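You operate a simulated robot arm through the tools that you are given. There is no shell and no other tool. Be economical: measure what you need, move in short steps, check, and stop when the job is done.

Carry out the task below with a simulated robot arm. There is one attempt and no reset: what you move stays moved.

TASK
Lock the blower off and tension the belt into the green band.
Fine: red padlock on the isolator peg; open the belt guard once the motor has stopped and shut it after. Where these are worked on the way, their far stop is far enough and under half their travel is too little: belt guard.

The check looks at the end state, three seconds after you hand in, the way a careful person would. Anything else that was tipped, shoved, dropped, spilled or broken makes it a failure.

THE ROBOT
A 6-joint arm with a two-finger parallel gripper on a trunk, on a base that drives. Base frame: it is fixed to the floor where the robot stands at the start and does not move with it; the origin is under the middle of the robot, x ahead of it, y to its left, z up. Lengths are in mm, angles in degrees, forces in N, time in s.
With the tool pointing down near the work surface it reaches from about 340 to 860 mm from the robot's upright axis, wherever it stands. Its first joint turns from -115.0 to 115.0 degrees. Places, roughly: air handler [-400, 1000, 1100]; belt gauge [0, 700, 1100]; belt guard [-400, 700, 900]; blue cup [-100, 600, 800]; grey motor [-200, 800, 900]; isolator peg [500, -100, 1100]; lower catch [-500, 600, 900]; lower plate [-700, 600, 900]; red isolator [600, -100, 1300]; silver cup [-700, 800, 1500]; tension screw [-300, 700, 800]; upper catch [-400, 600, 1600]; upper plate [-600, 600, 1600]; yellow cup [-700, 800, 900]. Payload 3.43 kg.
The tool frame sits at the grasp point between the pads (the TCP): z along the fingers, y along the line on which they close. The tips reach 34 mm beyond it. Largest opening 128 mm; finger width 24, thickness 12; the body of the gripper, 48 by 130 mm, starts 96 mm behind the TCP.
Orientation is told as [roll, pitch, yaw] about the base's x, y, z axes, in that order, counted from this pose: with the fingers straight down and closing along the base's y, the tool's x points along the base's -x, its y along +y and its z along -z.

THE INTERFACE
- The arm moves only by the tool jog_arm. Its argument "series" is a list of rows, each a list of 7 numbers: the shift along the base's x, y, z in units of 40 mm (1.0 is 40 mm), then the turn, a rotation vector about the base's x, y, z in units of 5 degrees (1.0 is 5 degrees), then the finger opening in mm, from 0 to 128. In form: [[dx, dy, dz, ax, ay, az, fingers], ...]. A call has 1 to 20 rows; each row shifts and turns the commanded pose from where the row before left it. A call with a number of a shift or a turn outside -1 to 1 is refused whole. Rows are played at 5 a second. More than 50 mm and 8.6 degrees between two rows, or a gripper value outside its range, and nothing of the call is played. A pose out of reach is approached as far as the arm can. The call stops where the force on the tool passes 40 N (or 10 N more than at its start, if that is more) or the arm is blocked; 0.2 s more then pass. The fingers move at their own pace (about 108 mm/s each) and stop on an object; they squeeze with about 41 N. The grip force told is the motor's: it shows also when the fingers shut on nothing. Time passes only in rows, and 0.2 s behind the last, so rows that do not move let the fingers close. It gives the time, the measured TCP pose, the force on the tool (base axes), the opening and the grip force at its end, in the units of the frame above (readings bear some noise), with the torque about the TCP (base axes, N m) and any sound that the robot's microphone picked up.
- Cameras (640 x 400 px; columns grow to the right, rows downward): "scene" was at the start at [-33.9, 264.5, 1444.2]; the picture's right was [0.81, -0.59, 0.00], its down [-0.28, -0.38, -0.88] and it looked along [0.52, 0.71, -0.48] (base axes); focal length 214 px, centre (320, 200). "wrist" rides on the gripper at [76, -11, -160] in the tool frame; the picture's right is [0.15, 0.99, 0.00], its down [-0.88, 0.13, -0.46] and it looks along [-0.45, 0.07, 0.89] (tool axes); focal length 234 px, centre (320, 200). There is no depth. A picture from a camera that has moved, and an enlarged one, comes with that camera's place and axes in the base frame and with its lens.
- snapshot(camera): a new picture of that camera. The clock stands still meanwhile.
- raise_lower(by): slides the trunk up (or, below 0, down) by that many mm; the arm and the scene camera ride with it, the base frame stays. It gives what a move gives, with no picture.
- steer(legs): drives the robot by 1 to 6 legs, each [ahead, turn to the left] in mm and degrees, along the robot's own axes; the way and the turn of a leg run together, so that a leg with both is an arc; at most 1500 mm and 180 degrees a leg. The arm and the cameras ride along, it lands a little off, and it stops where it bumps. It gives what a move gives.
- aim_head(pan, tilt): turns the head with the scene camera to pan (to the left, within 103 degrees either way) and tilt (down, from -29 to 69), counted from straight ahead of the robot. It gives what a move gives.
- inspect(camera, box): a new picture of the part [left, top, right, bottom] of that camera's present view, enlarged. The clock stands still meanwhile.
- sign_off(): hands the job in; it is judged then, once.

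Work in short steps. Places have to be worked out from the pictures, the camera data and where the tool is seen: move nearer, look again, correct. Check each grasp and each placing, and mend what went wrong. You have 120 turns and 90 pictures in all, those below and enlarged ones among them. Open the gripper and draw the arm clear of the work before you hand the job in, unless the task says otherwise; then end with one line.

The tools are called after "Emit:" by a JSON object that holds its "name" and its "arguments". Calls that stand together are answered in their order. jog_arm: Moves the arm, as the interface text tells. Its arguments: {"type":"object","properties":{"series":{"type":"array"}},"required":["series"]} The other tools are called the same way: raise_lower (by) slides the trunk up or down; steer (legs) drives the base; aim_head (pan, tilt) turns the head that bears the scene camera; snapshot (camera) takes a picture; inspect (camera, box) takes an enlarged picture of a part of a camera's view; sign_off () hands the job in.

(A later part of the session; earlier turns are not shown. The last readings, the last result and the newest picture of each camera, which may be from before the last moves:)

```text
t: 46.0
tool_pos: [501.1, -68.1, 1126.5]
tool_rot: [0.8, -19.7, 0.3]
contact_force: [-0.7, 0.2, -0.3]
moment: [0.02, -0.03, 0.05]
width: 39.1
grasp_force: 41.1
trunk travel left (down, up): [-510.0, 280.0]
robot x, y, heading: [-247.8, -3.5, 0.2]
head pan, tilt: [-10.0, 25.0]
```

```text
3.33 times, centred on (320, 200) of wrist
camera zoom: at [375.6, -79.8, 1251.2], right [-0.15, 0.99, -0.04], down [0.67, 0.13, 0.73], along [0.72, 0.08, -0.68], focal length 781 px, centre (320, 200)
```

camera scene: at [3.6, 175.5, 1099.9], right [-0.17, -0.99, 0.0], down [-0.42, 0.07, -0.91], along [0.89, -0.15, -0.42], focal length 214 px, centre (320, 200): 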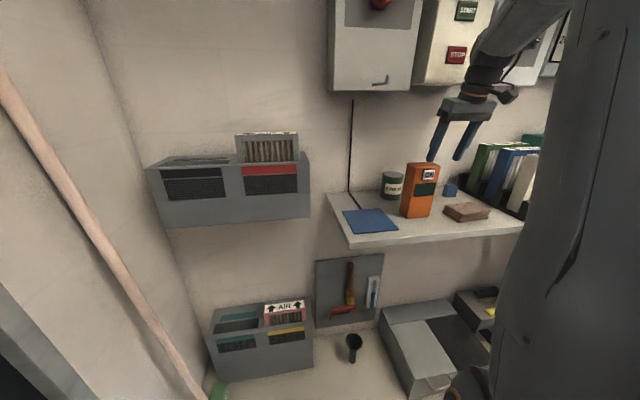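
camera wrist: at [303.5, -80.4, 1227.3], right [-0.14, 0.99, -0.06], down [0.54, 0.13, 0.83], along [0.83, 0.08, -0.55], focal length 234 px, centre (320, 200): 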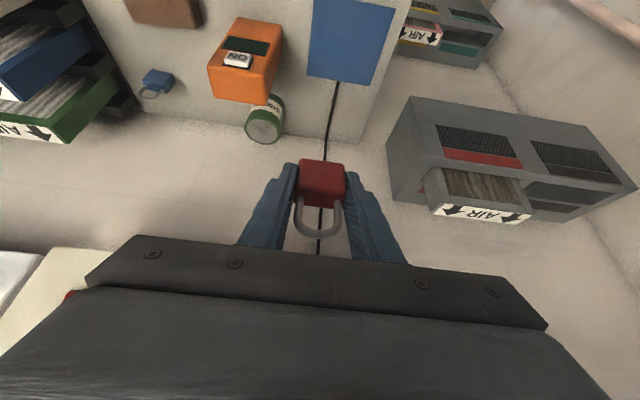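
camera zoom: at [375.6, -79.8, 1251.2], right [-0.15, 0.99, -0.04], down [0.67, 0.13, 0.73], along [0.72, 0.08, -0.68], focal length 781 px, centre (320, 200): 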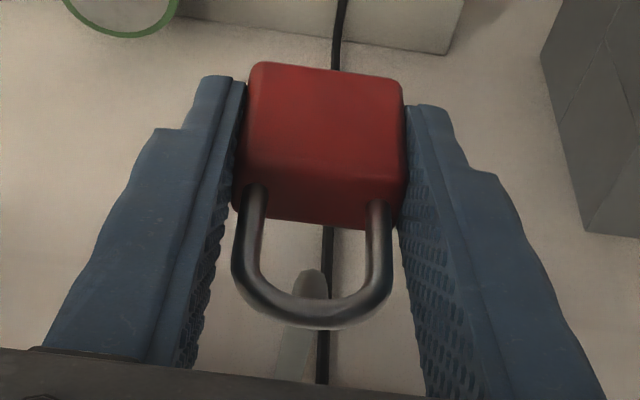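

Laterally centred. Lower 2 mm and advance slowly.

Emit:
{"name": "jog_arm", "arguments": {"series": [[0.3, 0, -0.05, 0, 0, 0, 0], [0.3, 0, 0, 0, 0, 0, 0], [0.25, 0, 0, 0, 0, 0, 0]]}}

Emit:
{"name": "inspect", "arguments": {"camera": "wrist", "box": [240, 140, 400, 260]}}

```text
t: 46.8
tool_pos: [537.0, -66.2, 1123.4]
tool_rot: [0.8, -19.8, 0.2]
contact_force: [0.7, 0.1, -0.7]
moment: [-0.02, -0.03, -0.02]
width: 38.9
grasp_force: 41.1
trunk travel left (down, up): [-510.0, 280.0]
robot x, y, heading: [-252.8, -4.6, 0.3]
head pan, tilt: [-10.0, 25.0]
```

```text
3.33 times, centred on (320, 200) of wrist
camera zoom: at [410.9, -79.8, 1248.2], right [-0.14, 0.99, -0.04], down [0.67, 0.13, 0.73], along [0.73, 0.08, -0.68], focal length 781 px, centre (320, 200)
```

zoom: 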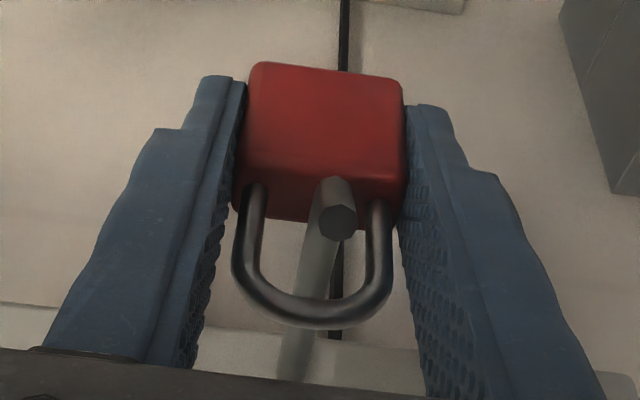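

The upturned tip is through the shackle with no contact. Advance 18 mm more, then lower until the shackle rests on the peg.

Emit:
{"name": "jog_arm", "arguments": {"series": [[0.25, 0, 0, 0, 0, 0, 0], [0.2, 0, 0, 0, 0, 0, 0], [0, 0, -0.1, 0, 0, 0, 0], [0, 0, -0.1, 0, 0, 0, 0], [0, 0, -0.06, 0, 0, 0, 0]]}}

Emit:
{"name": "inspect", "arguments": {"camera": "wrist", "box": [240, 140, 400, 260]}}

```text
t: 48.0
tool_pos: [553.0, -66.3, 1113.0]
tool_rot: [0.8, -19.8, 0.2]
contact_force: [1.1, 0.7, -1.0]
moment: [0.02, -0.01, 0.02]
width: 39.1
grasp_force: 40.9
trunk travel left (down, up): [-510.0, 280.0]
robot x, y, heading: [-248.8, -4.8, 0.5]
head pan, tilt: [-10.0, 25.0]
```

```text
3.33 times, centred on (320, 200) of wrist
camera zoom: at [427.9, -79.5, 1238.0], right [-0.15, 0.99, -0.04], down [0.67, 0.13, 0.73], along [0.72, 0.08, -0.68], focal length 781 px, centre (320, 200)
```

zoom: 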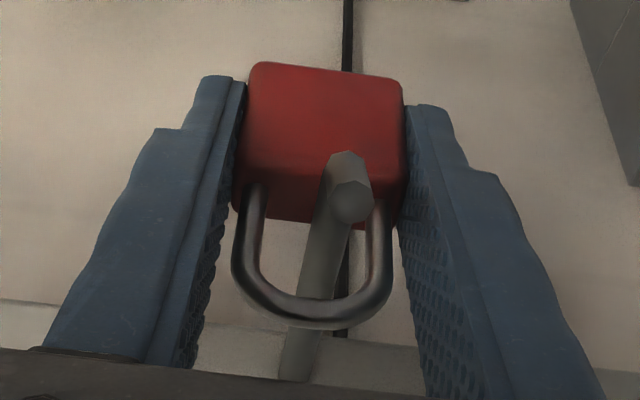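

Nearly resting. Lower in 2 mm steps until contact shows.

Emit:
{"name": "jog_arm", "arguments": {"series": [[0, 0, -0.05, 0, 0, 0, 0], [0, 0, -0.04, 0, 0, 0, 0]]}}

```text
t: 48.6
tool_pos: [553.8, -65.6, 1110.0]
tool_rot: [0.9, -19.8, 0.2]
contact_force: [0.3, 0.3, -2.3]
moment: [-0.02, -0.01, 0.01]
width: 38.9
grasp_force: 40.6
trunk travel left (down, up): [-510.0, 280.0]
robot x, y, heading: [-251.1, -5.1, 0.5]
head pan, tilt: [-10.0, 25.0]
```

Emit:
{"name": "jog_arm", "arguments": {"series": [[0, 0, -0.05, 0, 0, 0, 0], [0, 0, -0.04, 0, 0, 0, 0]]}}

Emit:
{"name": "inspect", "arguments": {"camera": "wrist", "box": [240, 140, 400, 260]}}

```text
t: 49.2
tool_pos: [553.8, -66.1, 1105.8]
tool_rot: [0.9, -19.9, 0.3]
contact_force: [-0.6, -0.2, 1.3]
moment: [-0.04, 0.02, 0.02]
width: 39.1
grasp_force: 41.1
trunk travel left (down, up): [-510.0, 280.0]
robot x, y, heading: [-250.5, -8.8, 0.3]
head pan, tilt: [-10.0, 25.0]
```

```text
3.33 times, centred on (320, 200) of wrist
camera zoom: at [427.7, -79.3, 1230.9], right [-0.15, 0.99, -0.04], down [0.67, 0.13, 0.73], along [0.73, 0.08, -0.68], focal length 781 px, centre (320, 200)
```

zoom: 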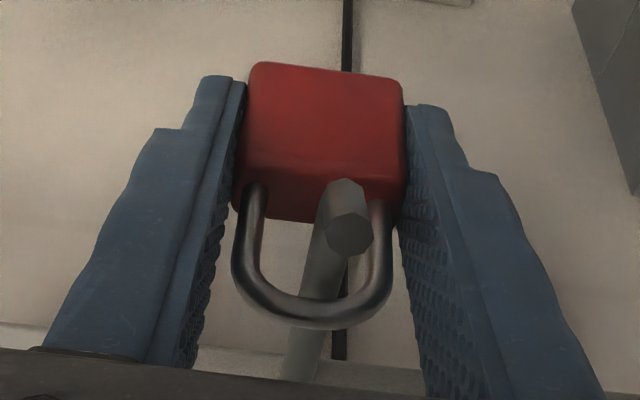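

Emit:
{"name": "jog_arm", "arguments": {"series": [[0, 0, -0.05, 0, 0, 0, 0], [0, 0, -0.05, 0, 0, 0, 0]]}}

```text
t: 49.8
tool_pos: [553.7, -66.6, 1105.3]
tool_rot: [0.6, -20.4, 0.2]
contact_force: [5.3, -3.8, 27.5]
moment: [0.15, 0.21, 0.01]
width: 38.9
grasp_force: 40.9
trunk travel left (down, up): [-510.0, 280.0]
robot x, y, heading: [-247.7, -4.1, 0.2]
head pan, tilt: [-10.0, 25.0]
```

The shackle now bears on the peg (27 N). Ease up 3 mm, open, and retreat straight back along −x.

Emit:
{"name": "jog_arm", "arguments": {"series": [[0, 0, 0.09, 0, 0, 0, 0], [0, 0, 0, 0, 0, 0, 50], [0, 0, 0, 0, 0, 0, 90], [0, 0, 0, 0, 0, 0, 90]]}}

Emit:
{"name": "inspect", "arguments": {"camera": "wrist", "box": [240, 140, 400, 260]}}

```text
t: 50.8
tool_pos: [553.1, -64.0, 1104.9]
tool_rot: [0.9, -19.8, 0.3]
contact_force: [-0.7, -0.2, 0.6]
moment: [-0.01, -0.01, -0.01]
width: 89.9
grasp_force: 0.0
trunk travel left (down, up): [-510.0, 280.0]
robot x, y, heading: [-252.6, -2.0, 0.4]
head pan, tilt: [-10.0, 25.0]
```

```text
3.33 times, centred on (320, 200) of wrist
camera zoom: at [427.3, -78.6, 1229.5], right [-0.15, 0.99, -0.04], down [0.67, 0.13, 0.73], along [0.72, 0.08, -0.68], focal length 781 px, centre (320, 200)
```

zoom: 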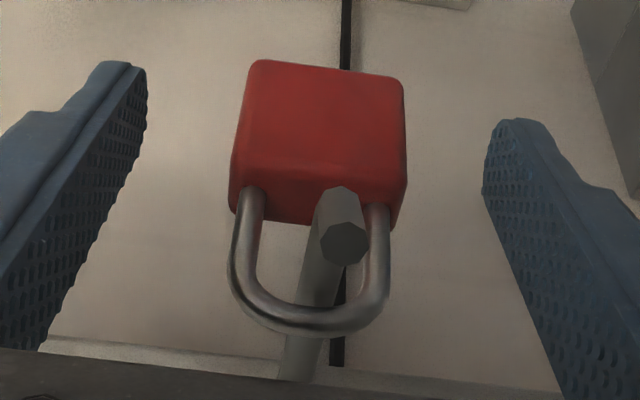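

Padlock hangs on the peg. Drive back 250 and verify.

Emit:
{"name": "steer", "arguments": {"legs": [[-250, 0]]}}

Emit:
{"name": "inspect", "arguments": {"camera": "scene", "box": [280, 40, 480, 220]}}

Emit:
{"name": "aim_head", "arguments": {"pan": 80, "tilt": 20}}

Emit:
{"name": "snapshot", "arguments": {"camera": "scene"}}

```text
t: 52.6
tool_pos: [309.7, -67.1, 1103.7]
tool_rot: [0.9, -19.8, 0.2]
contact_force: [-0.4, 0.5, 0.7]
moment: [0.04, 0.01, 0.02]
width: 89.8
grasp_force: 0.1
trunk travel left (down, up): [-510.0, 280.0]
robot x, y, heading: [-491.2, -1.2, 0.5]
head pan, tilt: [-10.0, 25.0]
```

```text
2.22 times, centred on (380, 130) of scene
camera zoom: at [-437.0, 173.4, 1259.8], right [-0.17, -0.99, 0.0], down [-0.42, 0.07, -0.91], along [0.89, -0.15, -0.42], focal length 477 px, centre (187, 356)
```

zoom: 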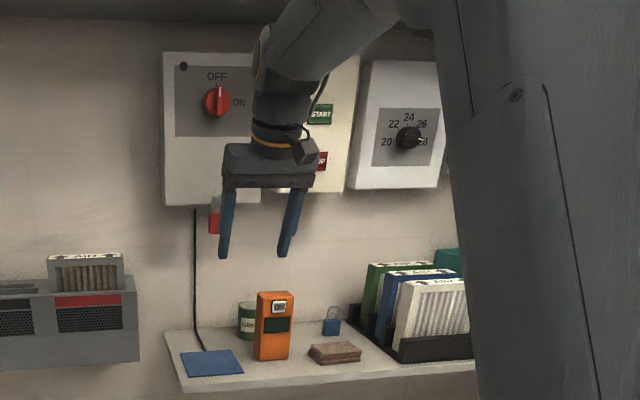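

```text
t: 54.3
tool_pos: [309.0, -67.2, 1103.8]
tool_rot: [0.7, -19.8, 0.1]
contact_force: [0.2, 0.2, -0.2]
moment: [0.01, 0.03, -0.02]
width: 89.8
grasp_force: 0.0
trunk travel left (down, up): [-510.0, 280.0]
robot x, y, heading: [-491.2, -2.6, 0.4]
head pan, tilt: [80.0, 20.0]
```

```text
46 pictures are left
camera scene: at [-511.8, 280.9, 1267.9], right [0.99, -0.17, 0.0], down [-0.06, -0.34, -0.94], along [0.16, 0.93, -0.34], focal length 214 px, centre (320, 200)
```

scene: 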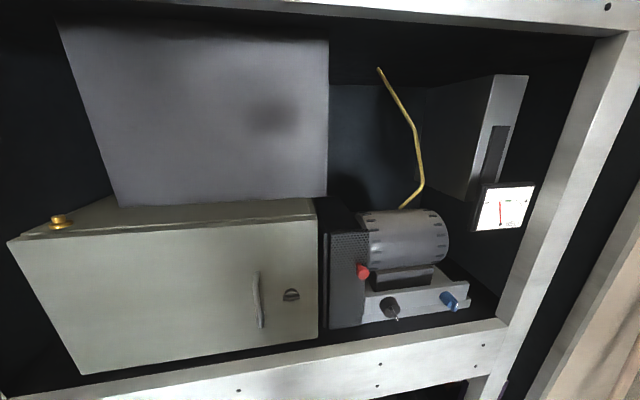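

Padlock secured. Now I study the belt guard and screws up close.

Emit:
{"name": "inspect", "arguments": {"camera": "scene", "box": [300, 170, 540, 340]}}

```text
2.35 times, centred on (420, 255) of scene
camera zoom: at [-511.8, 280.9, 1267.9], right [0.99, -0.17, 0.0], down [-0.06, -0.34, -0.94], along [0.16, 0.93, -0.34], focal length 505 px, centre (85, 71)
```

zoom: 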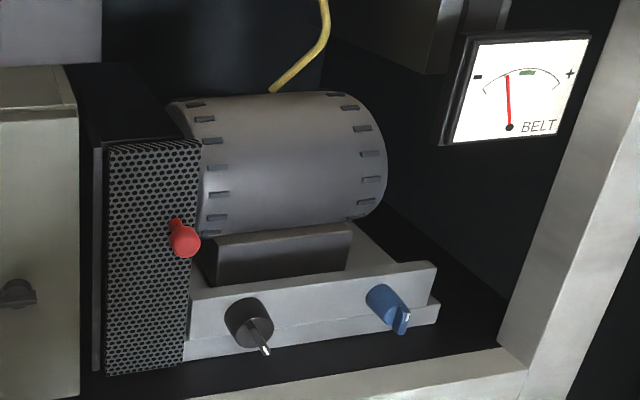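

Triangulated: guard's red knob (-361,631,975), black tension screw (-277,648,840), blue cup (-116,645,841). I want to work from about x=-700, so I check the space behind.

Emit:
{"name": "aim_head", "arguments": {"pan": 103, "tilt": 45}}

Emit:
{"name": "snapshot", "arguments": {"camera": "scene"}}

Emit:
{"name": "aim_head", "arguments": {"pan": -103, "tilt": 35}}

Emit:
{"name": "snapshot", "arguments": {"camera": "scene"}}

```text
t: 55.1
tool_pos: [309.5, -67.2, 1105.1]
tool_rot: [0.8, -19.9, 0.1]
contact_force: [-0.2, 0.2, -0.4]
moment: [0.01, 0.01, -0.03]
width: 90.0
grasp_force: 0.0
trunk travel left (down, up): [-510.0, 280.0]
robot x, y, heading: [-493.6, -2.4, 0.1]
head pan, tilt: [103.0, 45.0]
```

```text
44 pictures are left
camera scene: at [-546.3, 268.4, 1229.4], right [0.97, 0.23, 0.0], down [0.16, -0.69, -0.71], along [-0.16, 0.69, -0.71], focal length 214 px, centre (320, 200)
```

scene: 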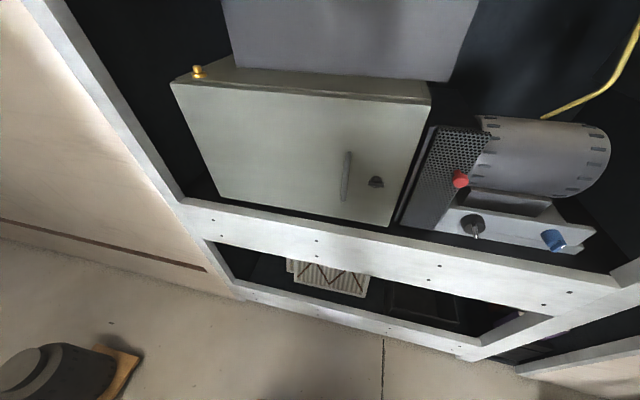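

```text
t: 58.1
tool_pos: [309.9, -68.7, 1105.2]
tool_rot: [0.8, -19.8, 0.1]
contact_force: [-0.2, -0.5, 0.6]
moment: [0.02, -0.04, -0.04]
width: 89.8
grasp_force: 0.1
trunk travel left (down, up): [-510.0, 280.0]
robot x, y, heading: [-490.8, -5.8, 0.4]
head pan, tilt: [-103.0, 35.0]
```

```text
43 pictures are left
camera scene: at [-547.4, 103.3, 1244.1], right [-0.98, 0.22, 0.0], down [0.13, 0.56, -0.82], along [-0.18, -0.8, -0.57], focal length 214 px, centre (320, 200)
```

scene: 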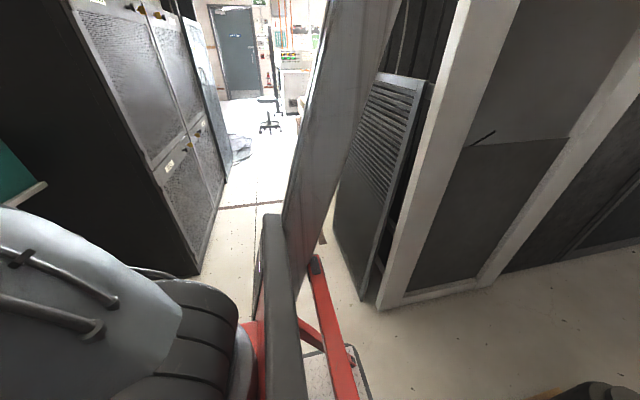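

Space behind is clear. Back up 260, then swing the arm to the left in a straight chord while yawing the tool 90° toward the air handler.

Emit:
{"name": "steer", "arguments": {"legs": [[-260, 0]]}}

Emit:
{"name": "aim_head", "arguments": {"pan": 60, "tilt": 25}}

Emit:
{"name": "jog_arm", "arguments": {"series": [[-0.57, 0.757, 0, 0, 0, 1, 60], [-0.57, 0.757, 0, 0, 0, 1, 60], [-0.57, 0.757, 0, 0, 0, 1, 60], [-0.57, 0.757, 0, 0, 0, 1, 60], [-0.57, 0.757, 0, 0, 0, 1, 60], [-0.57, 0.757, 0, 0, 0, 1, 60], [-0.57, 0.757, 0, 0, 0, 1, 60], [-0.57, 0.757, 0, 0, 0, 1, 60], [-0.57, 0.757, 0, 0, 0, 1, 60], [-0.57, 0.757, 0, 0, 0, 1, 60], [-0.57, 0.757, 0, 0, 0, 1, 60], [-0.57, 0.757, 0, 0, 0, 1, 60], [-0.57, 0.757, 0, 0, 0, 1, 60], [-0.57, 0.757, 0, 0, 0, 1, 60], [-0.57, 0.757, 0, 0, 0, 1, 60], [-0.57, 0.757, 0, 0, 0, 1, 60], [-0.57, 0.757, 0, 0, 0, 1, 60], [-0.57, 0.757, 0, 0, 0, 1, 60]]}}

Emit:
{"name": "snapshot", "arguments": {"camera": "scene"}}

```text
t: 60.0
tool_pos: [43.2, -63.7, 1105.5]
tool_rot: [0.8, -19.7, 0.5]
contact_force: [0.4, -1.0, 0.2]
moment: [0.04, -0.01, -0.01]
width: 89.7
grasp_force: 0.0
trunk travel left (down, up): [-510.0, 280.0]
robot x, y, heading: [-758.7, -6.4, 0.5]
head pan, tilt: [-103.0, 35.0]
```

```text
t: 62.5
tool_pos: [43.6, -63.7, 1105.1]
tool_rot: [0.8, -19.8, 0.5]
contact_force: [0.8, 0.3, -0.5]
moment: [0.03, 0.0, -0.01]
width: 89.9
grasp_force: 0.0
trunk travel left (down, up): [-510.0, 280.0]
robot x, y, heading: [-757.7, -4.6, 0.5]
head pan, tilt: [60.0, 25.0]
```

```text
t: 66.3
tool_pos: [-365.2, 479.6, 1102.7]
tool_rot: [0.8, -19.8, 90.5]
contact_force: [0.3, -0.5, 0.2]
moment: [0.02, 0.02, 0.01]
width: 60.2
grasp_force: 0.1
trunk travel left (down, up): [-510.0, 280.0]
robot x, y, heading: [-756.2, -6.6, 0.5]
head pan, tilt: [60.0, 25.0]
```

```text
42 pictures are left
camera scene: at [-750.3, 267.4, 1259.9], right [0.87, -0.49, 0.0], down [-0.21, -0.37, -0.91], along [0.45, 0.79, -0.42], focal length 214 px, centre (320, 200)
```

scene: 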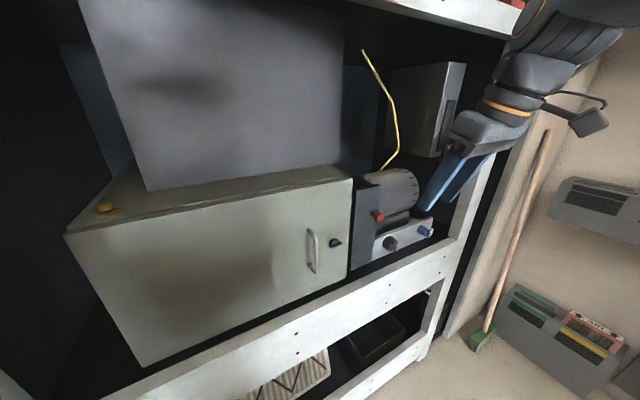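

Good. Pitch the tool up to horizontal (pointing +y) at z≈985 in front of the guard knob.

Emit:
{"name": "jog_arm", "arguments": {"series": [[0, 0, -0.21, 1, 0, 0, 60], [0, 0, -0.21, 1, 0, 0, 60], [0, 0, -0.21, 1, 0, 0, 60], [0, 0, -0.21, 1, 0, 0, 60], [0, 0, -0.21, 1, 0, 0, 60], [0, 0, -0.21, 1, 0, 0, 60], [0, 0, -0.21, 1, 0, 0, 60], [0, 0, -0.21, 1, 0, 0, 60], [0, 0, -0.21, 1, 0, 0, 60], [0, 0, -0.21, 1, 0, 0, 60], [0, 0, -0.21, 1, 0, 0, 60], [0, 0, -0.21, 1, 0, 0, 60], [0, 0, -0.21, 1, 0, 0, 60], [0, 0, -0.21, 1, 0, 0, 60]]}}

Emit:
{"name": "snapshot", "arguments": {"camera": "wrist"}}

Emit:
{"name": "snapshot", "arguments": {"camera": "scene"}}

```text
t: 69.3
tool_pos: [-367.6, 479.9, 988.4]
tool_rot: [-75.8, -89.4, 166.8]
contact_force: [-0.9, -0.7, 0.1]
moment: [-0.03, 0.0, 0.0]
width: 59.8
grasp_force: 0.1
trunk travel left (down, up): [-510.0, 280.0]
robot x, y, heading: [-758.3, -6.7, 0.5]
head pan, tilt: [60.0, 25.0]
```

```text
41 pictures are left
camera wrist: at [-353.3, 321.5, 913.1], right [-0.99, -0.02, -0.15], down [-0.13, -0.46, 0.88], along [-0.08, 0.89, 0.45], focal length 234 px, centre (320, 200)
```

wrist: 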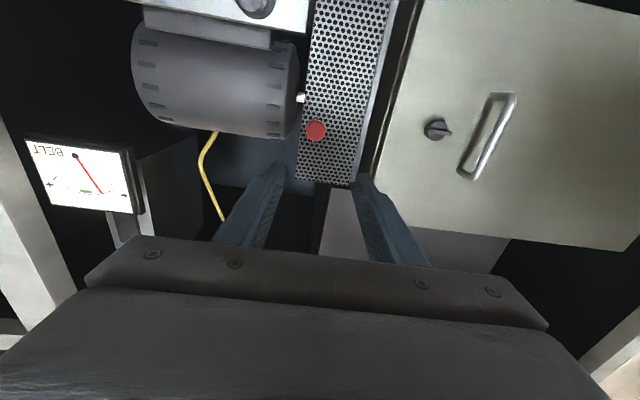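

```text
40 pictures are left
camera scene: at [-750.6, 267.5, 1259.9], right [0.87, -0.49, 0.0], down [-0.21, -0.37, -0.91], along [0.45, 0.79, -0.42], focal length 214 px, centre (320, 200)
```

scene: 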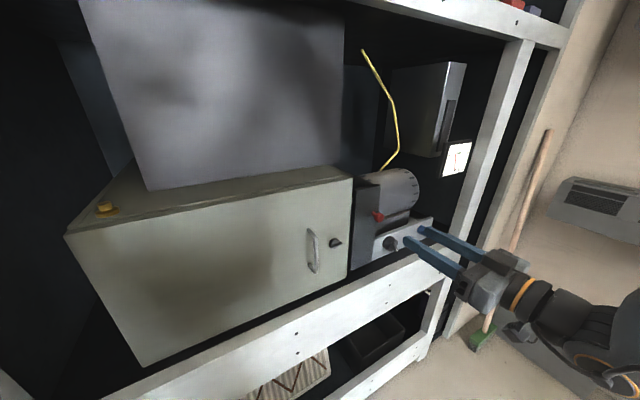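

Knob refined to (-361, ~631, 970). Approach to y≈592 with the fingers straddling it.

Emit:
{"name": "jog_arm", "arguments": {"series": [[0.16, 0.7, -0.44, 0, 0, 0, 60], [0, 0.7, 0, 0, 0, 0, 60], [0, 0.7, 0, 0, 0, 0, 60], [0, 0.7, 0, 0, 0, 0, 60]]}}

Emit:
{"name": "snapshot", "arguments": {"camera": "wrist"}}

```text
t: 70.3
tool_pos: [-362.3, 593.7, 971.1]
tool_rot: [-62.6, -89.6, 153.6]
contact_force: [-0.3, -0.6, -0.5]
moment: [-0.03, 0.0, -0.02]
width: 60.1
grasp_force: 0.0
trunk travel left (down, up): [-510.0, 280.0]
robot x, y, heading: [-758.4, -7.6, 0.7]
head pan, tilt: [60.0, 25.0]
```

```text
39 pictures are left
camera wrist: at [-348.0, 434.7, 896.6], right [-0.99, -0.02, -0.15], down [-0.13, -0.45, 0.88], along [-0.08, 0.89, 0.45], focal length 234 px, centre (320, 200)
```

wrist: 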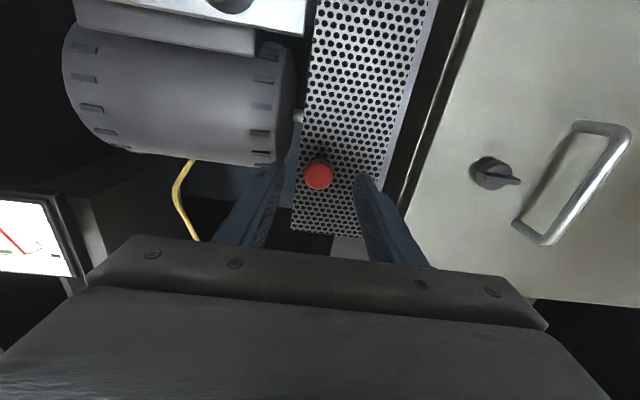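

Aligned. Advance 14 mm and close on the knob.

Emit:
{"name": "jog_arm", "arguments": {"series": [[0, 0.35, 0, 0, 0, 0, 60], [0, 0, 0, 0, 0, 0, 10], [0, 0, 0, 0, 0, 0, 0], [0, 0, 0, 0, 0, 0, 0]]}}

Emit:
{"name": "snapshot", "arguments": {"camera": "wrist"}}

```text
t: 71.3
tool_pos: [-361.2, 607.4, 969.5]
tool_rot: [-60.6, -89.5, 151.4]
contact_force: [7.5, 0.3, -0.1]
moment: [0.0, 0.02, -0.38]
width: 25.2
grasp_force: 44.9
trunk travel left (down, up): [-510.0, 280.0]
robot x, y, heading: [-757.9, -4.4, 0.5]
head pan, tilt: [60.0, 25.0]
```

```text
38 pictures are left
camera wrist: at [-347.1, 448.7, 895.3], right [-0.99, -0.01, -0.15], down [-0.13, -0.45, 0.88], along [-0.08, 0.89, 0.45], focal length 234 px, centre (320, 200)
```

wrist: 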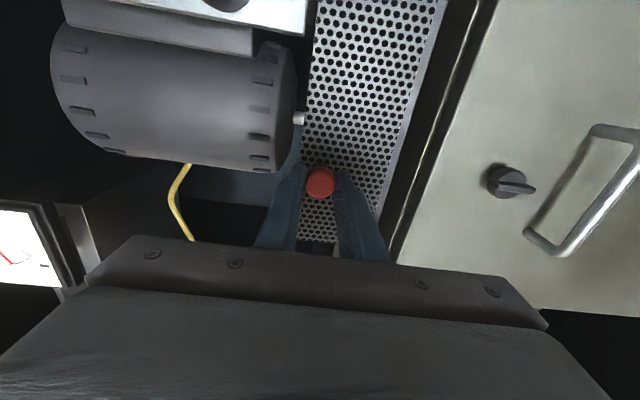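

Gripped at 25 mm. Test pull 12 mm toward the robot.

Emit:
{"name": "jog_arm", "arguments": {"series": [[0, -0.1, 0, 0, 0, 0, 0], [0, -0.1, 0, 0, 0, 0, 0], [0, -0.1, 0, 0, 0, 0, 0]]}}

Emit:
{"name": "inspect", "arguments": {"camera": "wrist", "box": [220, 0, 480, 200]}}

```text
t: 72.1
tool_pos: [-364.4, 598.0, 969.4]
tool_rot: [-55.9, -89.4, 147.1]
contact_force: [-14.6, 15.8, -1.5]
moment: [0.25, 0.07, -0.1]
width: 25.1
grasp_force: 45.0
trunk travel left (down, up): [-510.0, 280.0]
robot x, y, heading: [-756.7, -3.7, 0.7]
head pan, tilt: [60.0, 25.0]
```

```text
2.00 times, centred on (350, 100) of wrist
camera zoom: at [-349.8, 438.8, 895.6], right [-0.99, -0.02, -0.15], down [-0.13, -0.45, 0.88], along [-0.09, 0.89, 0.45], focal length 468 px, centre (260, 400)
```

zoom: 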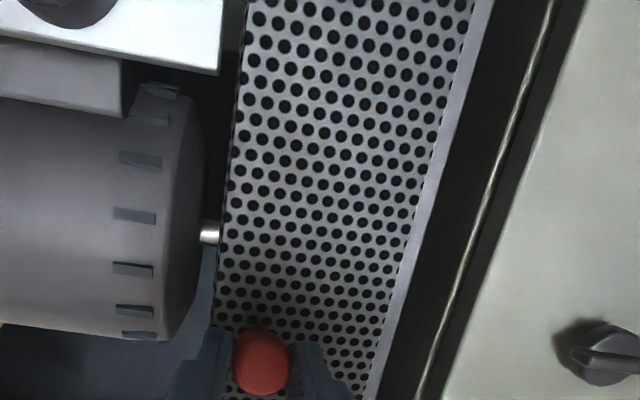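

It moved along an arc consistent with a hinge on the left near (-430,650). Continue along that arc, yawing with it.

Emit:
{"name": "jog_arm", "arguments": {"series": [[0, 0, 0, 0, 0, -1, 0], [-0.118, -0.136, 0, 0, 0, -1, 0], [-0.13, -0.125, 0, 0, 0, -1, 0], [-0.14, -0.113, 0, 0, 0, -1, 0], [-0.15, -0.1, 0, 0, 0, -1, 0]]}}

Emit:
{"name": "inspect", "arguments": {"camera": "wrist", "box": [220, 0, 480, 200]}}

```text
t: 72.8
tool_pos: [-371.2, 594.5, 969.7]
tool_rot: [-65.0, -89.3, 147.4]
contact_force: [-11.0, 2.1, 1.0]
moment: [-0.39, -0.03, 0.54]
width: 25.7
grasp_force: 45.1
trunk travel left (down, up): [-510.0, 280.0]
robot x, y, heading: [-758.8, -4.1, 0.6]
head pan, tilt: [60.0, 25.0]
stopped in row 3: the force on the tool passed its limit at 42 N (the readings are from after the stop); the commanded pose is now the measured one
```

```text
2.00 times, centred on (350, 100) of wrist
camera zoom: at [-380.5, 433.6, 895.6], right [-0.98, 0.13, -0.16], down [-0.2, -0.43, 0.88], along [0.05, 0.89, 0.45], focal length 468 px, centre (260, 400)
```

zoom: 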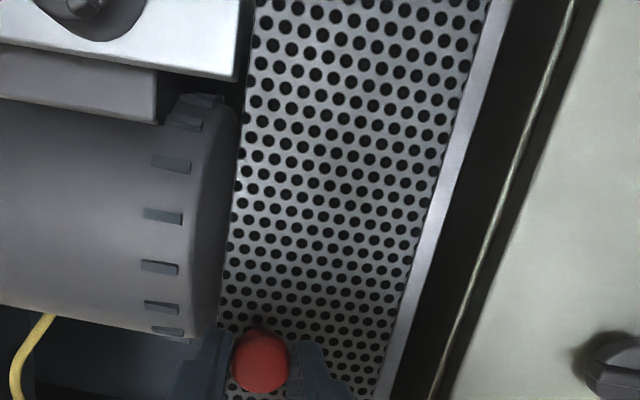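

The knob motion fits the hinge (guard ~11° open). Continue in finer increments.

Emit:
{"name": "jog_arm", "arguments": {"series": [[-0.061, -0.0625, 0, 0, 0, -0.5, 0], [-0.064, -0.06, 0, 0, 0, -0.5, 0], [-0.0665, -0.057, 0, 0, 0, -0.5, 0], [-0.069, -0.054, 0, 0, 0, -0.5, 0], [-0.071, -0.051, 0, 0, 0, -0.5, 0]]}}

```text
t: 73.7
tool_pos: [-380.8, 588.6, 970.3]
tool_rot: [-3.3, -89.2, 78.3]
contact_force: [-7.2, 5.1, -1.5]
moment: [-0.27, 0.12, 0.32]
width: 25.3
grasp_force: 45.0
out of reach, approached as far as the arm can: row 4
trunk travel left (down, up): [-510.0, 280.0]
robot x, y, heading: [-761.6, -7.6, 1.0]
head pan, tilt: [60.0, 25.0]
stopped in row 4: the force on the tool passed its limit at 46 N (the readings are from after the stop); the commanded pose is now the measured one
```

The wrist runs out of reach as the tool yaws (guard ~20° open). I release, back out, square up the tool, close the fingers and will push the guard the rest of the way from its inner edge.

Emit:
{"name": "jog_arm", "arguments": {"series": [[0, 0, 0, 0, 0, 0, 50], [0, 0, 0, 0, 0, 0, 60], [-0.12, -0.5, 0, 0, 0, 0, 60], [0, -0.7, 0, 0, 0, 0.5, 60], [0, -0.7, 0, 0, 0, 1, 30], [0.5, 0, 0, 0, 0, 1, 0], [0.5, 0, 0, 0, 0, 0.5, 0]]}}

Emit:
{"name": "snapshot", "arguments": {"camera": "wrist"}}

```text
t: 75.3
tool_pos: [-341.4, 510.2, 970.0]
tool_rot: [-1.9, -89.2, 91.8]
contact_force: [0.1, -0.7, 0.0]
moment: [0.0, -0.01, -0.05]
width: 0.3
grasp_force: 32.8
trunk travel left (down, up): [-510.0, 280.0]
robot x, y, heading: [-759.3, -6.6, 1.2]
head pan, tilt: [60.0, 25.0]
```

```text
35 pictures are left
camera wrist: at [-330.7, 349.7, 896.1], right [-0.99, 0.0, -0.15], down [-0.13, -0.44, 0.89], along [-0.07, 0.9, 0.44], focal length 234 px, centre (320, 200)
```

wrist: 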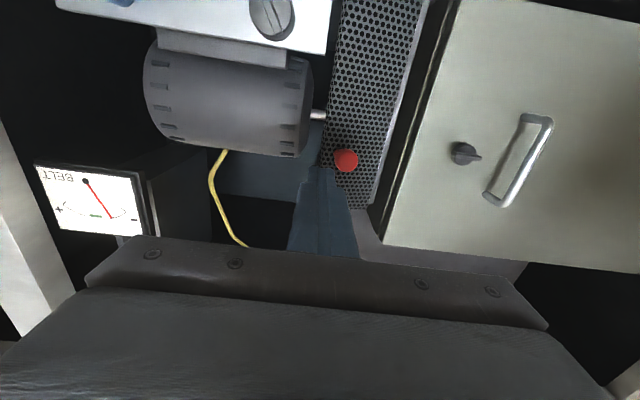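

Guard stayed ~17° open. Move right of its free edge (x≈-318) and insert the closed fingertips to y≈645.

Emit:
{"name": "jog_arm", "arguments": {"series": [[0.6, 0.5, 0, 0, 0, 0, 0], [0, 0.7, 0, 0, 0, 0, 0], [0, 0.7, 0, 0, 0, 0, 0], [0, 0.65, 0, 0, 0, 0, 0]]}}

Emit:
{"name": "snapshot", "arguments": {"camera": "wrist"}}

```text
t: 76.3
tool_pos: [-317.8, 615.0, 967.7]
tool_rot: [-2.0, -89.3, 91.9]
contact_force: [0.0, 0.3, -0.2]
moment: [-0.01, 0.0, -0.01]
width: 0.2
grasp_force: 32.3
trunk travel left (down, up): [-510.0, 280.0]
robot x, y, heading: [-760.3, -4.0, 0.8]
head pan, tilt: [60.0, 25.0]
```

```text
34 pictures are left
camera wrist: at [-307.6, 454.2, 895.5], right [-0.99, 0.0, -0.15], down [-0.13, -0.44, 0.89], along [-0.07, 0.9, 0.44], focal length 234 px, centre (320, 200)
```

wrist: 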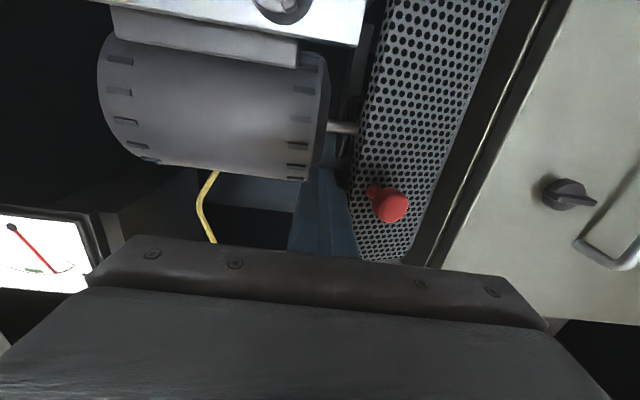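

Fingertips are beyond the guard's edge. Sweep toward −x to push it open.

Emit:
{"name": "jog_arm", "arguments": {"series": [[-0.3, 0, 0, 0, 0, 0, 0], [-0.3, 0, 0, 0, 0, 0, 0], [-0.3, 0, 0, 0, 0, 0, 0], [-0.3, 0, 0, 0, 0, 0, 0], [-0.3, 0, 0, 0, 0, 0, 0]]}}

Emit:
{"name": "snapshot", "arguments": {"camera": "wrist"}}

```text
t: 77.0
tool_pos: [-333.9, 610.2, 969.1]
tool_rot: [9.9, -89.1, 78.7]
contact_force: [9.6, -3.1, -3.6]
moment: [-0.13, -0.18, -0.27]
width: 0.1
grasp_force: 33.1
trunk travel left (down, up): [-510.0, 280.0]
robot x, y, heading: [-760.7, -9.3, 0.3]
head pan, tilt: [60.0, 25.0]
stopped in row 3: the force on the tool passed its limit at 48 N (the readings are from after the stop); the commanded pose is now the measured one
```

```text
33 pictures are left
camera wrist: at [-327.0, 449.7, 896.5], right [-0.99, 0.02, -0.14], down [-0.14, -0.44, 0.89], along [-0.04, 0.9, 0.44], focal length 234 px, centre (320, 200)
```

wrist: 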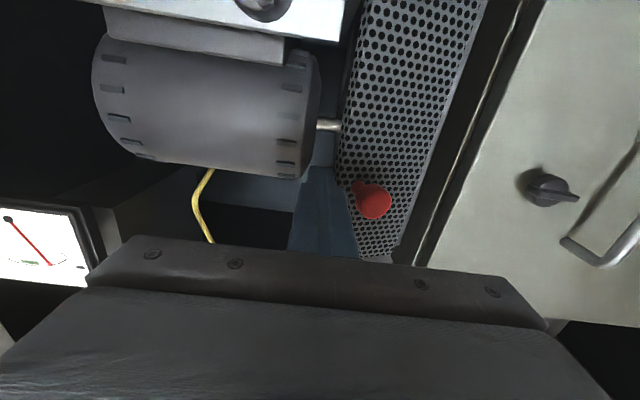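

The edge push has too little leverage. I instead back off, roll the tool 90° so the fingers close vertically on the knob — it can then pivot in the pads as the guard swings.

Emit:
{"name": "jog_arm", "arguments": {"series": [[0.2, -0.5, 0, 0, 0, 0, 0], [0, -0.7, 0, 0, 0, 0, 0], [0, -0.9, 0, 0, 0, 0, 20]]}}

Emit:
{"name": "jog_arm", "arguments": {"series": [[-0.06, 0, 0, 0, -1, 0, 60], [-0.06, 0, 0, 0, -1, 0, 60], [-0.06, 0, 0, 0, -1, 0, 60], [-0.06, 0, 0, 0, -1, 0, 60], [-0.06, 0, 0, 0, -1, 0, 60], [-0.06, 0, 0, 0, -1, 0, 60], [-0.06, 0, 0, 0, -1, 0, 60], [-0.06, 0, 0, 0, -1, 0, 60], [-0.06, 0, 0, 0, -1, 0, 60], [-0.06, 0, 0, 0, -1, 0, 60], [-0.06, 0, 0, 0, -1, 0, 60], [-0.06, 0, 0, 0, -1, 0, 60], [-0.06, 0, 0, 0, -1, 0, 60], [-0.06, 0, 0, 0, -1, 0, 60], [-0.06, 0, 0, 0, -1, 0, 60], [-0.06, 0, 0, 0, -1, 0, 60], [-0.06, 0, 0, 0, -1, 0, 60], [-0.06, 0, 0, 0, -1, 0, 60]]}}

Emit:
{"name": "snapshot", "arguments": {"camera": "wrist"}}

```text
t: 77.8
tool_pos: [-327.4, 527.1, 972.5]
tool_rot: [3.7, -89.2, 85.3]
contact_force: [0.6, 0.3, 0.4]
moment: [0.02, -0.04, -0.02]
width: 20.3
grasp_force: 0.0
trunk travel left (down, up): [-510.0, 280.0]
robot x, y, heading: [-757.5, -6.8, 0.3]
head pan, tilt: [60.0, 25.0]
```

```text
t: 81.1
tool_pos: [-148.8, 565.1, 1362.8]
tool_rot: [-89.3, -13.9, 179.3]
contact_force: [-7.6, -9.1, -19.3]
moment: [-0.26, -0.3, 0.2]
width: 48.4
grasp_force: 0.1
out of reach, approached as far as the arm can: row 3, 4, 5, 6, 7, 8, 9, 10, 11, 12, 13, 14, 15, 16
trunk travel left (down, up): [-510.0, 280.0]
robot x, y, heading: [-758.6, -4.8, 0.5]
head pan, tilt: [60.0, 25.0]
stopped in row 16: the force on the tool passed its limit at 52 N (the readings are from after the stop); the commanded pose is now the measured one
```

```text
32 pictures are left
camera wrist: at [-75.3, 405.2, 1358.5], right [-0.09, -0.01, -1.0], down [-0.89, -0.45, 0.09], along [-0.44, 0.9, 0.03], focal length 234 px, centre (320, 200)
```

wrist: 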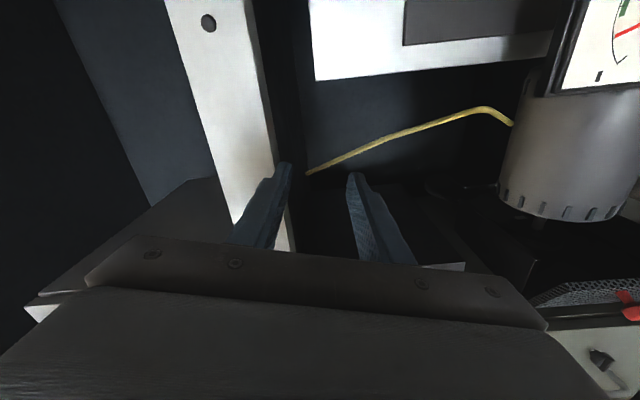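

The roll in that direction was out of reach, and the arm swung up to touch the upper beam. I retreat gently with single checked steps.

Emit:
{"name": "jog_arm", "arguments": {"series": [[0, -0.3, -0.2, 0, 0, 0, 40]]}}

Emit:
{"name": "aim_head", "arguments": {"pan": 50, "tilt": 10}}

Emit:
{"name": "snapshot", "arguments": {"camera": "scene"}}

```text
t: 81.5
tool_pos: [-148.4, 553.7, 1364.8]
tool_rot: [-89.2, -14.0, 179.4]
contact_force: [-0.3, 0.4, 0.3]
moment: [0.05, 0.0, -0.02]
width: 39.9
grasp_force: 0.0
out of reach, approached as far as the arm can: row 1
trunk travel left (down, up): [-510.0, 280.0]
robot x, y, heading: [-756.9, -8.0, 0.4]
head pan, tilt: [60.0, 25.0]
```

```text
t: 82.3
tool_pos: [-148.2, 553.6, 1365.0]
tool_rot: [-89.2, -14.1, 179.3]
contact_force: [-0.1, -0.7, 0.3]
moment: [-0.01, 0.0, 0.0]
width: 39.9
grasp_force: 0.0
trunk travel left (down, up): [-510.0, 280.0]
robot x, y, heading: [-761.0, -7.7, 0.7]
head pan, tilt: [50.0, 10.0]
```

```text
31 pictures are left
camera scene: at [-737.0, 259.4, 1284.1], right [0.77, -0.63, 0.0], down [-0.11, -0.13, -0.98], along [0.62, 0.76, -0.17], focal length 214 px, centre (320, 200)
```

scene: 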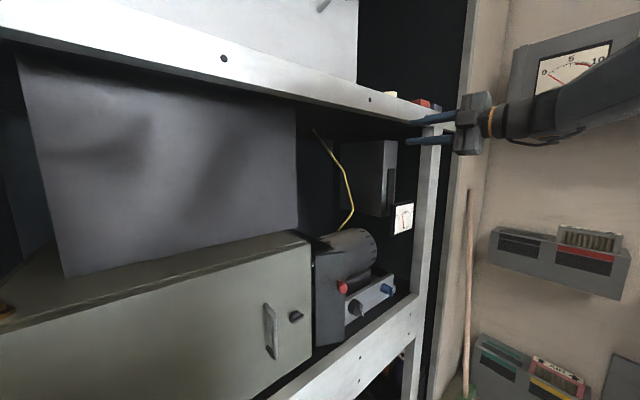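

The arm is free now. Unroll step by step while retracting toward −y.

Emit:
{"name": "jog_arm", "arguments": {"series": [[0, -0.6, -0.2, 0, 1, 0, 30], [0, -0.6, -0.2, 0, 1, 0, 20], [0, -0.6, -0.2, 0, 1, 0, 20]]}}

```text
t: 83.1
tool_pos: [-148.3, 482.9, 1339.8]
tool_rot: [-89.4, -28.8, 179.2]
contact_force: [1.0, -0.7, -0.5]
moment: [0.02, -0.02, 0.02]
width: 19.8
grasp_force: 0.1
trunk travel left (down, up): [-510.0, 280.0]
robot x, y, heading: [-756.3, -5.4, 0.6]
head pan, tilt: [50.0, 10.0]
```

Emit:
{"name": "jog_arm", "arguments": {"series": [[0, 0, -0.75, 0, 1, 0, 20], [0, 0, -0.75, 0, 1, 0, 20], [0, 0, -0.75, 0, 1, 0, 20], [0, 0, -0.75, 0, 1, 0, 20], [0, 0, -0.75, 0, 1, 0, 20], [0, 0, -0.75, 0, 1, 0, 20]]}}

Emit:
{"name": "jog_arm", "arguments": {"series": [[-0.4, 0, -0.75, 0, 1, 0, 20], [-0.4, 0, -0.75, 0, 1, 0, 20], [-0.4, 0, -0.75, 0, 1, 0, 20], [-0.4, 0, -0.75, 0, 1, 0, 20], [-0.4, 0, -0.75, 0, 1, 0, 20], [-0.4, 0, -0.75, 0, 1, 0, 20]]}}

```text
t: 84.5
tool_pos: [-148.8, 483.7, 1161.3]
tool_rot: [-88.7, -58.6, 178.5]
contact_force: [-0.4, 0.0, -0.1]
moment: [-0.02, 0.03, 0.0]
width: 19.7
grasp_force: 0.1
trunk travel left (down, up): [-510.0, 280.0]
robot x, y, heading: [-761.5, -9.2, 0.6]
head pan, tilt: [50.0, 10.0]
```

```text
t: 85.9
tool_pos: [-242.9, 484.0, 981.0]
tool_rot: [-59.0, -88.5, 149.2]
contact_force: [-0.1, -0.6, 0.2]
moment: [-0.02, 0.01, 0.0]
width: 20.2
grasp_force: 0.0
trunk travel left (down, up): [-510.0, 280.0]
robot x, y, heading: [-758.8, -5.5, 0.6]
head pan, tilt: [50.0, 10.0]
```

Recovered to the camera-down pose. Continue rolling the feasible way (+y), in chunks.

Emit:
{"name": "jog_arm", "arguments": {"series": [[-0.18, 0, 0, 0, 1, 0, 40], [-0.18, 0, 0, 0, 1, 0, 40], [-0.18, 0, 0, 0, 1, 0, 60], [-0.18, 0, 0, 0, 1, 0, 60], [-0.18, 0, 0, 0, 1, 0, 60], [-0.18, 0, 0, 0, 1, 0, 60]]}}

Emit:
{"name": "jog_arm", "arguments": {"series": [[-0.18, 0, 0, 0, 1, 0, 60], [-0.18, 0, 0, 0, 1, 0, 60], [-0.18, 0, 0, 0, 1, 0, 60], [-0.18, 0, 0, 0, 1, 0, 60], [-0.18, 0, 0, 0, 1, 0, 60]]}}

```text
t: 87.3
tool_pos: [-285.9, 482.8, 980.1]
tool_rot: [88.9, -61.2, 1.6]
contact_force: [0.2, -1.1, 0.3]
moment: [-0.01, 0.0, -0.01]
width: 59.7
grasp_force: 0.1
trunk travel left (down, up): [-510.0, 280.0]
robot x, y, heading: [-759.9, -6.0, 0.6]
head pan, tilt: [50.0, 10.0]
```

```text
t: 88.5
tool_pos: [-322.4, 483.6, 980.6]
tool_rot: [89.7, -36.3, 0.9]
contact_force: [0.4, -0.1, -0.4]
moment: [-0.03, 0.0, -0.02]
width: 59.9
grasp_force: 0.0
trunk travel left (down, up): [-510.0, 280.0]
robot x, y, heading: [-757.4, -9.0, 0.7]
head pan, tilt: [50.0, 10.0]
```

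Emit:
{"name": "jog_arm", "arguments": {"series": [[-0.18, 0, 0, 0, 1, 0, 60], [-0.18, 0, 0, 0, 1, 0, 60], [-0.18, 0, 0, 0, 1, 0, 60], [-0.18, 0, 0, 0, 1, 0, 60], [-0.18, 0, 0, 0, 1, 0, 60], [-0.18, 0, -0.1, 0, 1, 0, 60], [-0.1, 0, -0.15, 0, 1, 0, 60]]}}

Emit:
{"name": "snapshot", "arguments": {"camera": "wrist"}}

```text
t: 90.1
tool_pos: [-369.8, 480.9, 971.0]
tool_rot: [90.2, -1.3, 0.7]
contact_force: [0.6, 0.6, 0.6]
moment: [0.02, 0.01, 0.04]
width: 60.2
grasp_force: 0.1
trunk travel left (down, up): [-510.0, 280.0]
robot x, y, heading: [-760.6, -6.9, 0.7]
head pan, tilt: [50.0, 10.0]
```

```text
30 pictures are left
camera wrist: at [-443.7, 321.7, 958.0], right [-0.17, -0.01, 0.99], down [0.88, -0.44, 0.15], along [0.44, 0.9, 0.08], focal length 234 px, centre (320, 200)
```

wrist: 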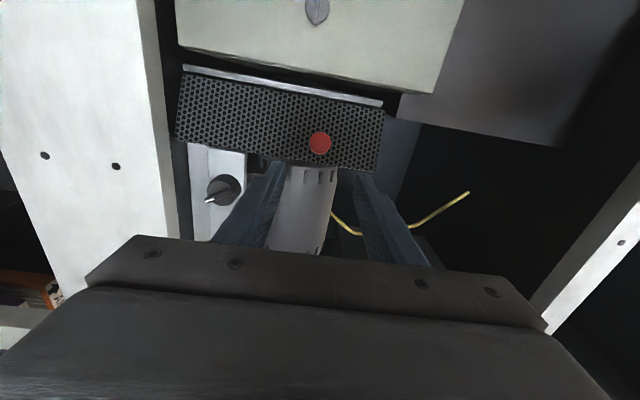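

Pose reached; knob now at about (-380,600,970), guard ~30° open. Approach with fingers above and below it.

Emit:
{"name": "jog_arm", "arguments": {"series": [[-0.25, 0.7, -0.02, 0, 0, 0, 60], [0, 0.7, 0, 0, 0, 0, 60], [0, 0.5, 0, 0, 0, 0, 60]]}}

Emit:
{"name": "snapshot", "arguments": {"camera": "wrist"}}

```text
t: 90.9
tool_pos: [-381.0, 559.7, 970.8]
tool_rot: [90.2, -1.3, 0.7]
contact_force: [-0.4, 0.0, 0.8]
moment: [-0.02, -0.01, 0.0]
width: 60.0
grasp_force: 0.0
trunk travel left (down, up): [-510.0, 280.0]
robot x, y, heading: [-756.5, -4.0, 0.7]
head pan, tilt: [50.0, 10.0]
```

```text
29 pictures are left
camera wrist: at [-454.6, 398.6, 957.6], right [-0.17, -0.01, 0.99], down [0.88, -0.44, 0.15], along [0.44, 0.9, 0.08], focal length 234 px, centre (320, 200)
```

wrist: 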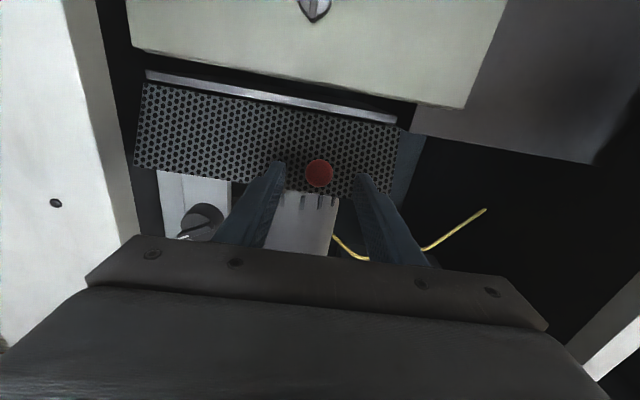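

Emit:
{"name": "jog_arm", "arguments": {"series": [[0.05, 0.4, 0, 0, 0, 0, 60], [0, 0.2, 0, 0, 0, 0, 60], [0, 0, 0, 0, 0, 0, 10], [0, 0, 0, 0, 0, 0, 0], [0, 0, 0, 0, 0, 0, 0]]}}

Emit:
{"name": "snapshot", "arguments": {"camera": "wrist"}}

```text
t: 92.1
tool_pos: [-377.1, 582.9, 970.0]
tool_rot: [90.2, -1.1, 0.8]
contact_force: [0.6, 1.2, -0.5]
moment: [-0.04, -0.02, -0.04]
width: 25.1
grasp_force: 44.6
trunk travel left (down, up): [-510.0, 280.0]
robot x, y, heading: [-756.3, -4.0, 0.6]
head pan, tilt: [50.0, 10.0]
```

```text
28 pictures are left
camera wrist: at [-450.6, 421.5, 957.1], right [-0.17, -0.01, 0.99], down [0.88, -0.45, 0.15], along [0.44, 0.9, 0.08], focal length 234 px, centre (320, 200)
```

wrist: 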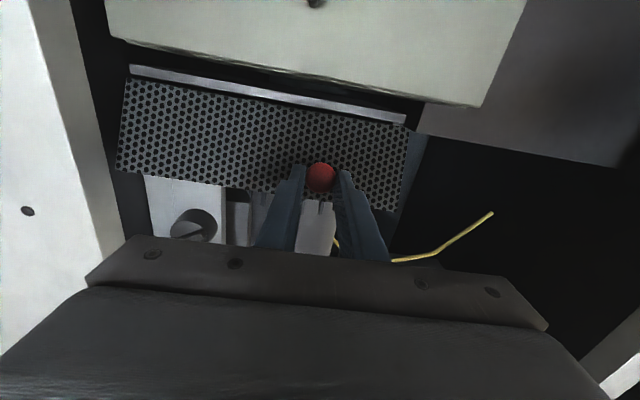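

Gripped vertically. Pull along the arc without yaw, letting the knob pivot between the pads.

Emit:
{"name": "jog_arm", "arguments": {"series": [[-0.1, -0.11, 0, 0, 0, 0, 0], [-0.1, -0.105, 0, 0, 0, 0, 0], [-0.115, -0.09, 0, 0, 0, 0, 0], [-0.12, -0.08, 0, 0, 0, 0, 0], [-0.13, -0.07, 0, 0, 0, 0, 0], [-0.13, -0.065, 0, 0, 0, 0, 0]]}}

Emit:
{"name": "snapshot", "arguments": {"camera": "wrist"}}

```text
t: 93.5
tool_pos: [-402.3, 560.0, 969.9]
tool_rot: [90.3, -1.2, 0.6]
contact_force: [20.6, -13.6, 11.0]
moment: [0.43, 0.13, -1.84]
width: 24.2
grasp_force: 45.2
trunk travel left (down, up): [-510.0, 280.0]
robot x, y, heading: [-758.0, -4.5, 0.7]
head pan, tilt: [50.0, 10.0]
```

```text
27 pictures are left
camera wrist: at [-477.4, 399.8, 956.6], right [-0.17, -0.01, 0.99], down [0.88, -0.45, 0.15], along [0.44, 0.89, 0.08], focal length 234 px, centre (320, 200)
```

wrist: 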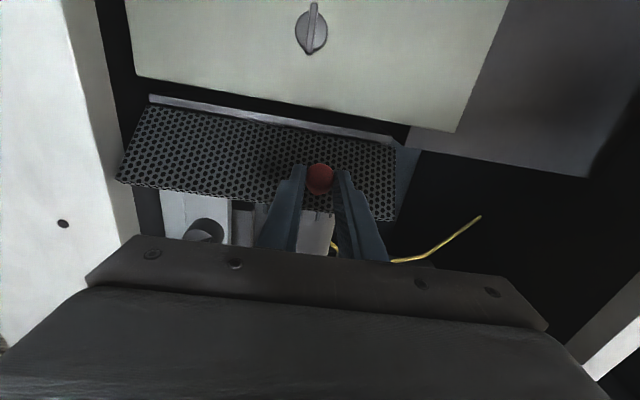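

The guard follows. I'm a bit too close to the hinge and the knob resists pivoting, so I go slightly outward and add a little yaw.

Emit:
{"name": "jog_arm", "arguments": {"series": [[-0.08, -0.12, 0, 0, 0, -0.6, 0], [-0.1, -0.1, 0, 0, 0, -0.6, 0], [-0.12, -0.08, 0, 0, 0, -0.6, 0], [-0.13, -0.05, 0, 0, 0, -0.6, 0]]}}

```text
t: 94.5
tool_pos: [-420.9, 546.9, 968.2]
tool_rot: [90.0, -1.3, -11.4]
contact_force: [-0.2, 0.5, -0.4]
moment: [-0.02, 0.0, 0.02]
width: 0.2
grasp_force: 33.4
trunk travel left (down, up): [-510.0, 280.0]
robot x, y, heading: [-762.8, -6.7, 0.5]
head pan, tilt: [50.0, 10.0]
```

The fingers slipped off the knob; look at the guard now.

Emit:
{"name": "snapshot", "arguments": {"camera": "wrist"}}

```text
26 pictures are left
camera wrist: at [-527.4, 405.8, 956.1], right [-0.17, 0.03, 0.99], down [0.77, -0.62, 0.15], along [0.62, 0.78, 0.08], focal length 234 px, centre (320, 200)
```

wrist: 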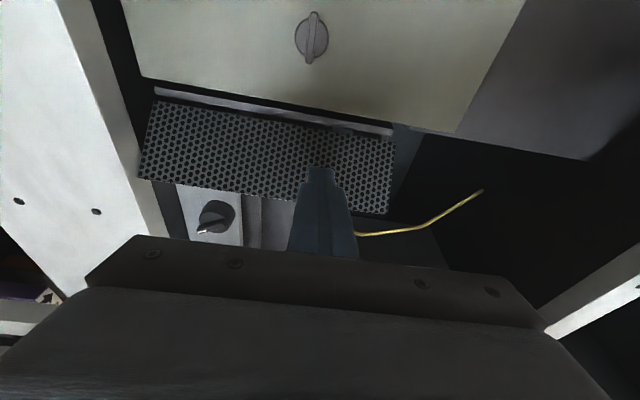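

Guard is now ~50° open. Retract, square up, then insert the closed fingertips inside the free edge and sweep −x with good leverage.

Emit:
{"name": "jog_arm", "arguments": {"series": [[0.3, -0.8, 0, 0, 0, 0.8, 0], [0.6, -0.5, 0, 0, 0, 0.8, 0], [0.9, 0, 0, 0, 0, 0.8, 0], [0.7, 0, 0, 0, 0, 0, 0]]}}

Emit:
{"name": "snapshot", "arguments": {"camera": "wrist"}}

```text
t: 95.5
tool_pos: [-322.1, 496.6, 970.7]
tool_rot: [90.3, -1.3, 0.8]
contact_force: [-0.4, 0.4, -0.6]
moment: [0.0, 0.01, -0.03]
width: 0.0
grasp_force: 33.1
trunk travel left (down, up): [-510.0, 280.0]
robot x, y, heading: [-761.0, -5.4, 0.5]
head pan, tilt: [50.0, 10.0]
```

```text
25 pictures are left
camera wrist: at [-395.7, 335.6, 958.0], right [-0.17, -0.01, 0.99], down [0.88, -0.44, 0.15], along [0.44, 0.9, 0.08], focal length 234 px, centre (320, 200)
```

wrist: 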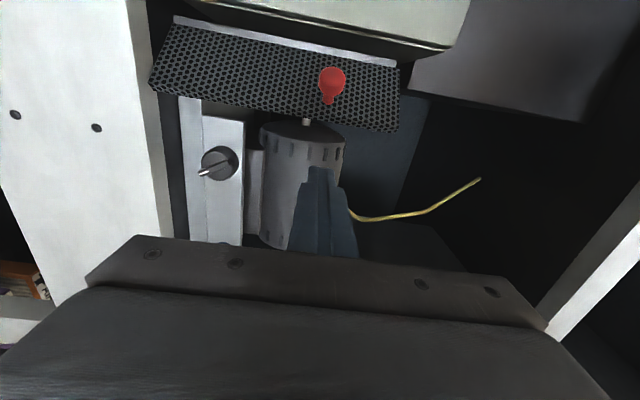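

Free edge is near (-365,604), ~35° open. Insert tips to y≈642 at x≈-335, then sweep.

Emit:
{"name": "jog_arm", "arguments": {"series": [[-0.3, 0.7, 0, 0, 0, 0, 0], [0, 0.7, 0, 0, 0, 0, 0], [0, 0.7, 0, 0, 0, 0, 0], [0, 0.7, 0, 0, 0, 0, 0], [-0.3, 0, 0, 0, 0, 0, 0], [-0.3, 0, 0, 0, 0, 0, 0], [-0.3, 0, 0, 0, 0, 0, 0], [-0.3, 0, 0, 0, 0, 0, 0]]}}

Emit:
{"name": "snapshot", "arguments": {"camera": "wrist"}}

```text
t: 97.1
tool_pos: [-361.8, 604.0, 970.7]
tool_rot: [90.1, -1.1, 0.1]
contact_force: [9.1, -11.1, 2.0]
moment: [0.13, 0.11, 0.23]
width: 0.0
grasp_force: 32.7
trunk travel left (down, up): [-510.0, 280.0]
robot x, y, heading: [-758.8, -5.7, 0.1]
head pan, tilt: [50.0, 10.0]
stopped in row 8: the force on the tool passed its limit at 50 N (the readings are from after the stop); the commanded pose is now the measured one
```

```text
24 pictures are left
camera wrist: at [-438.1, 444.8, 957.9], right [-0.17, 0.0, 0.99], down [0.88, -0.46, 0.15], along [0.45, 0.89, 0.08], focal length 234 px, centre (320, 200)
```

wrist: 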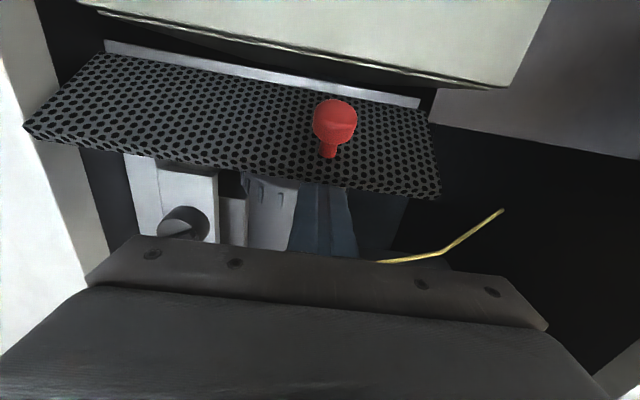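

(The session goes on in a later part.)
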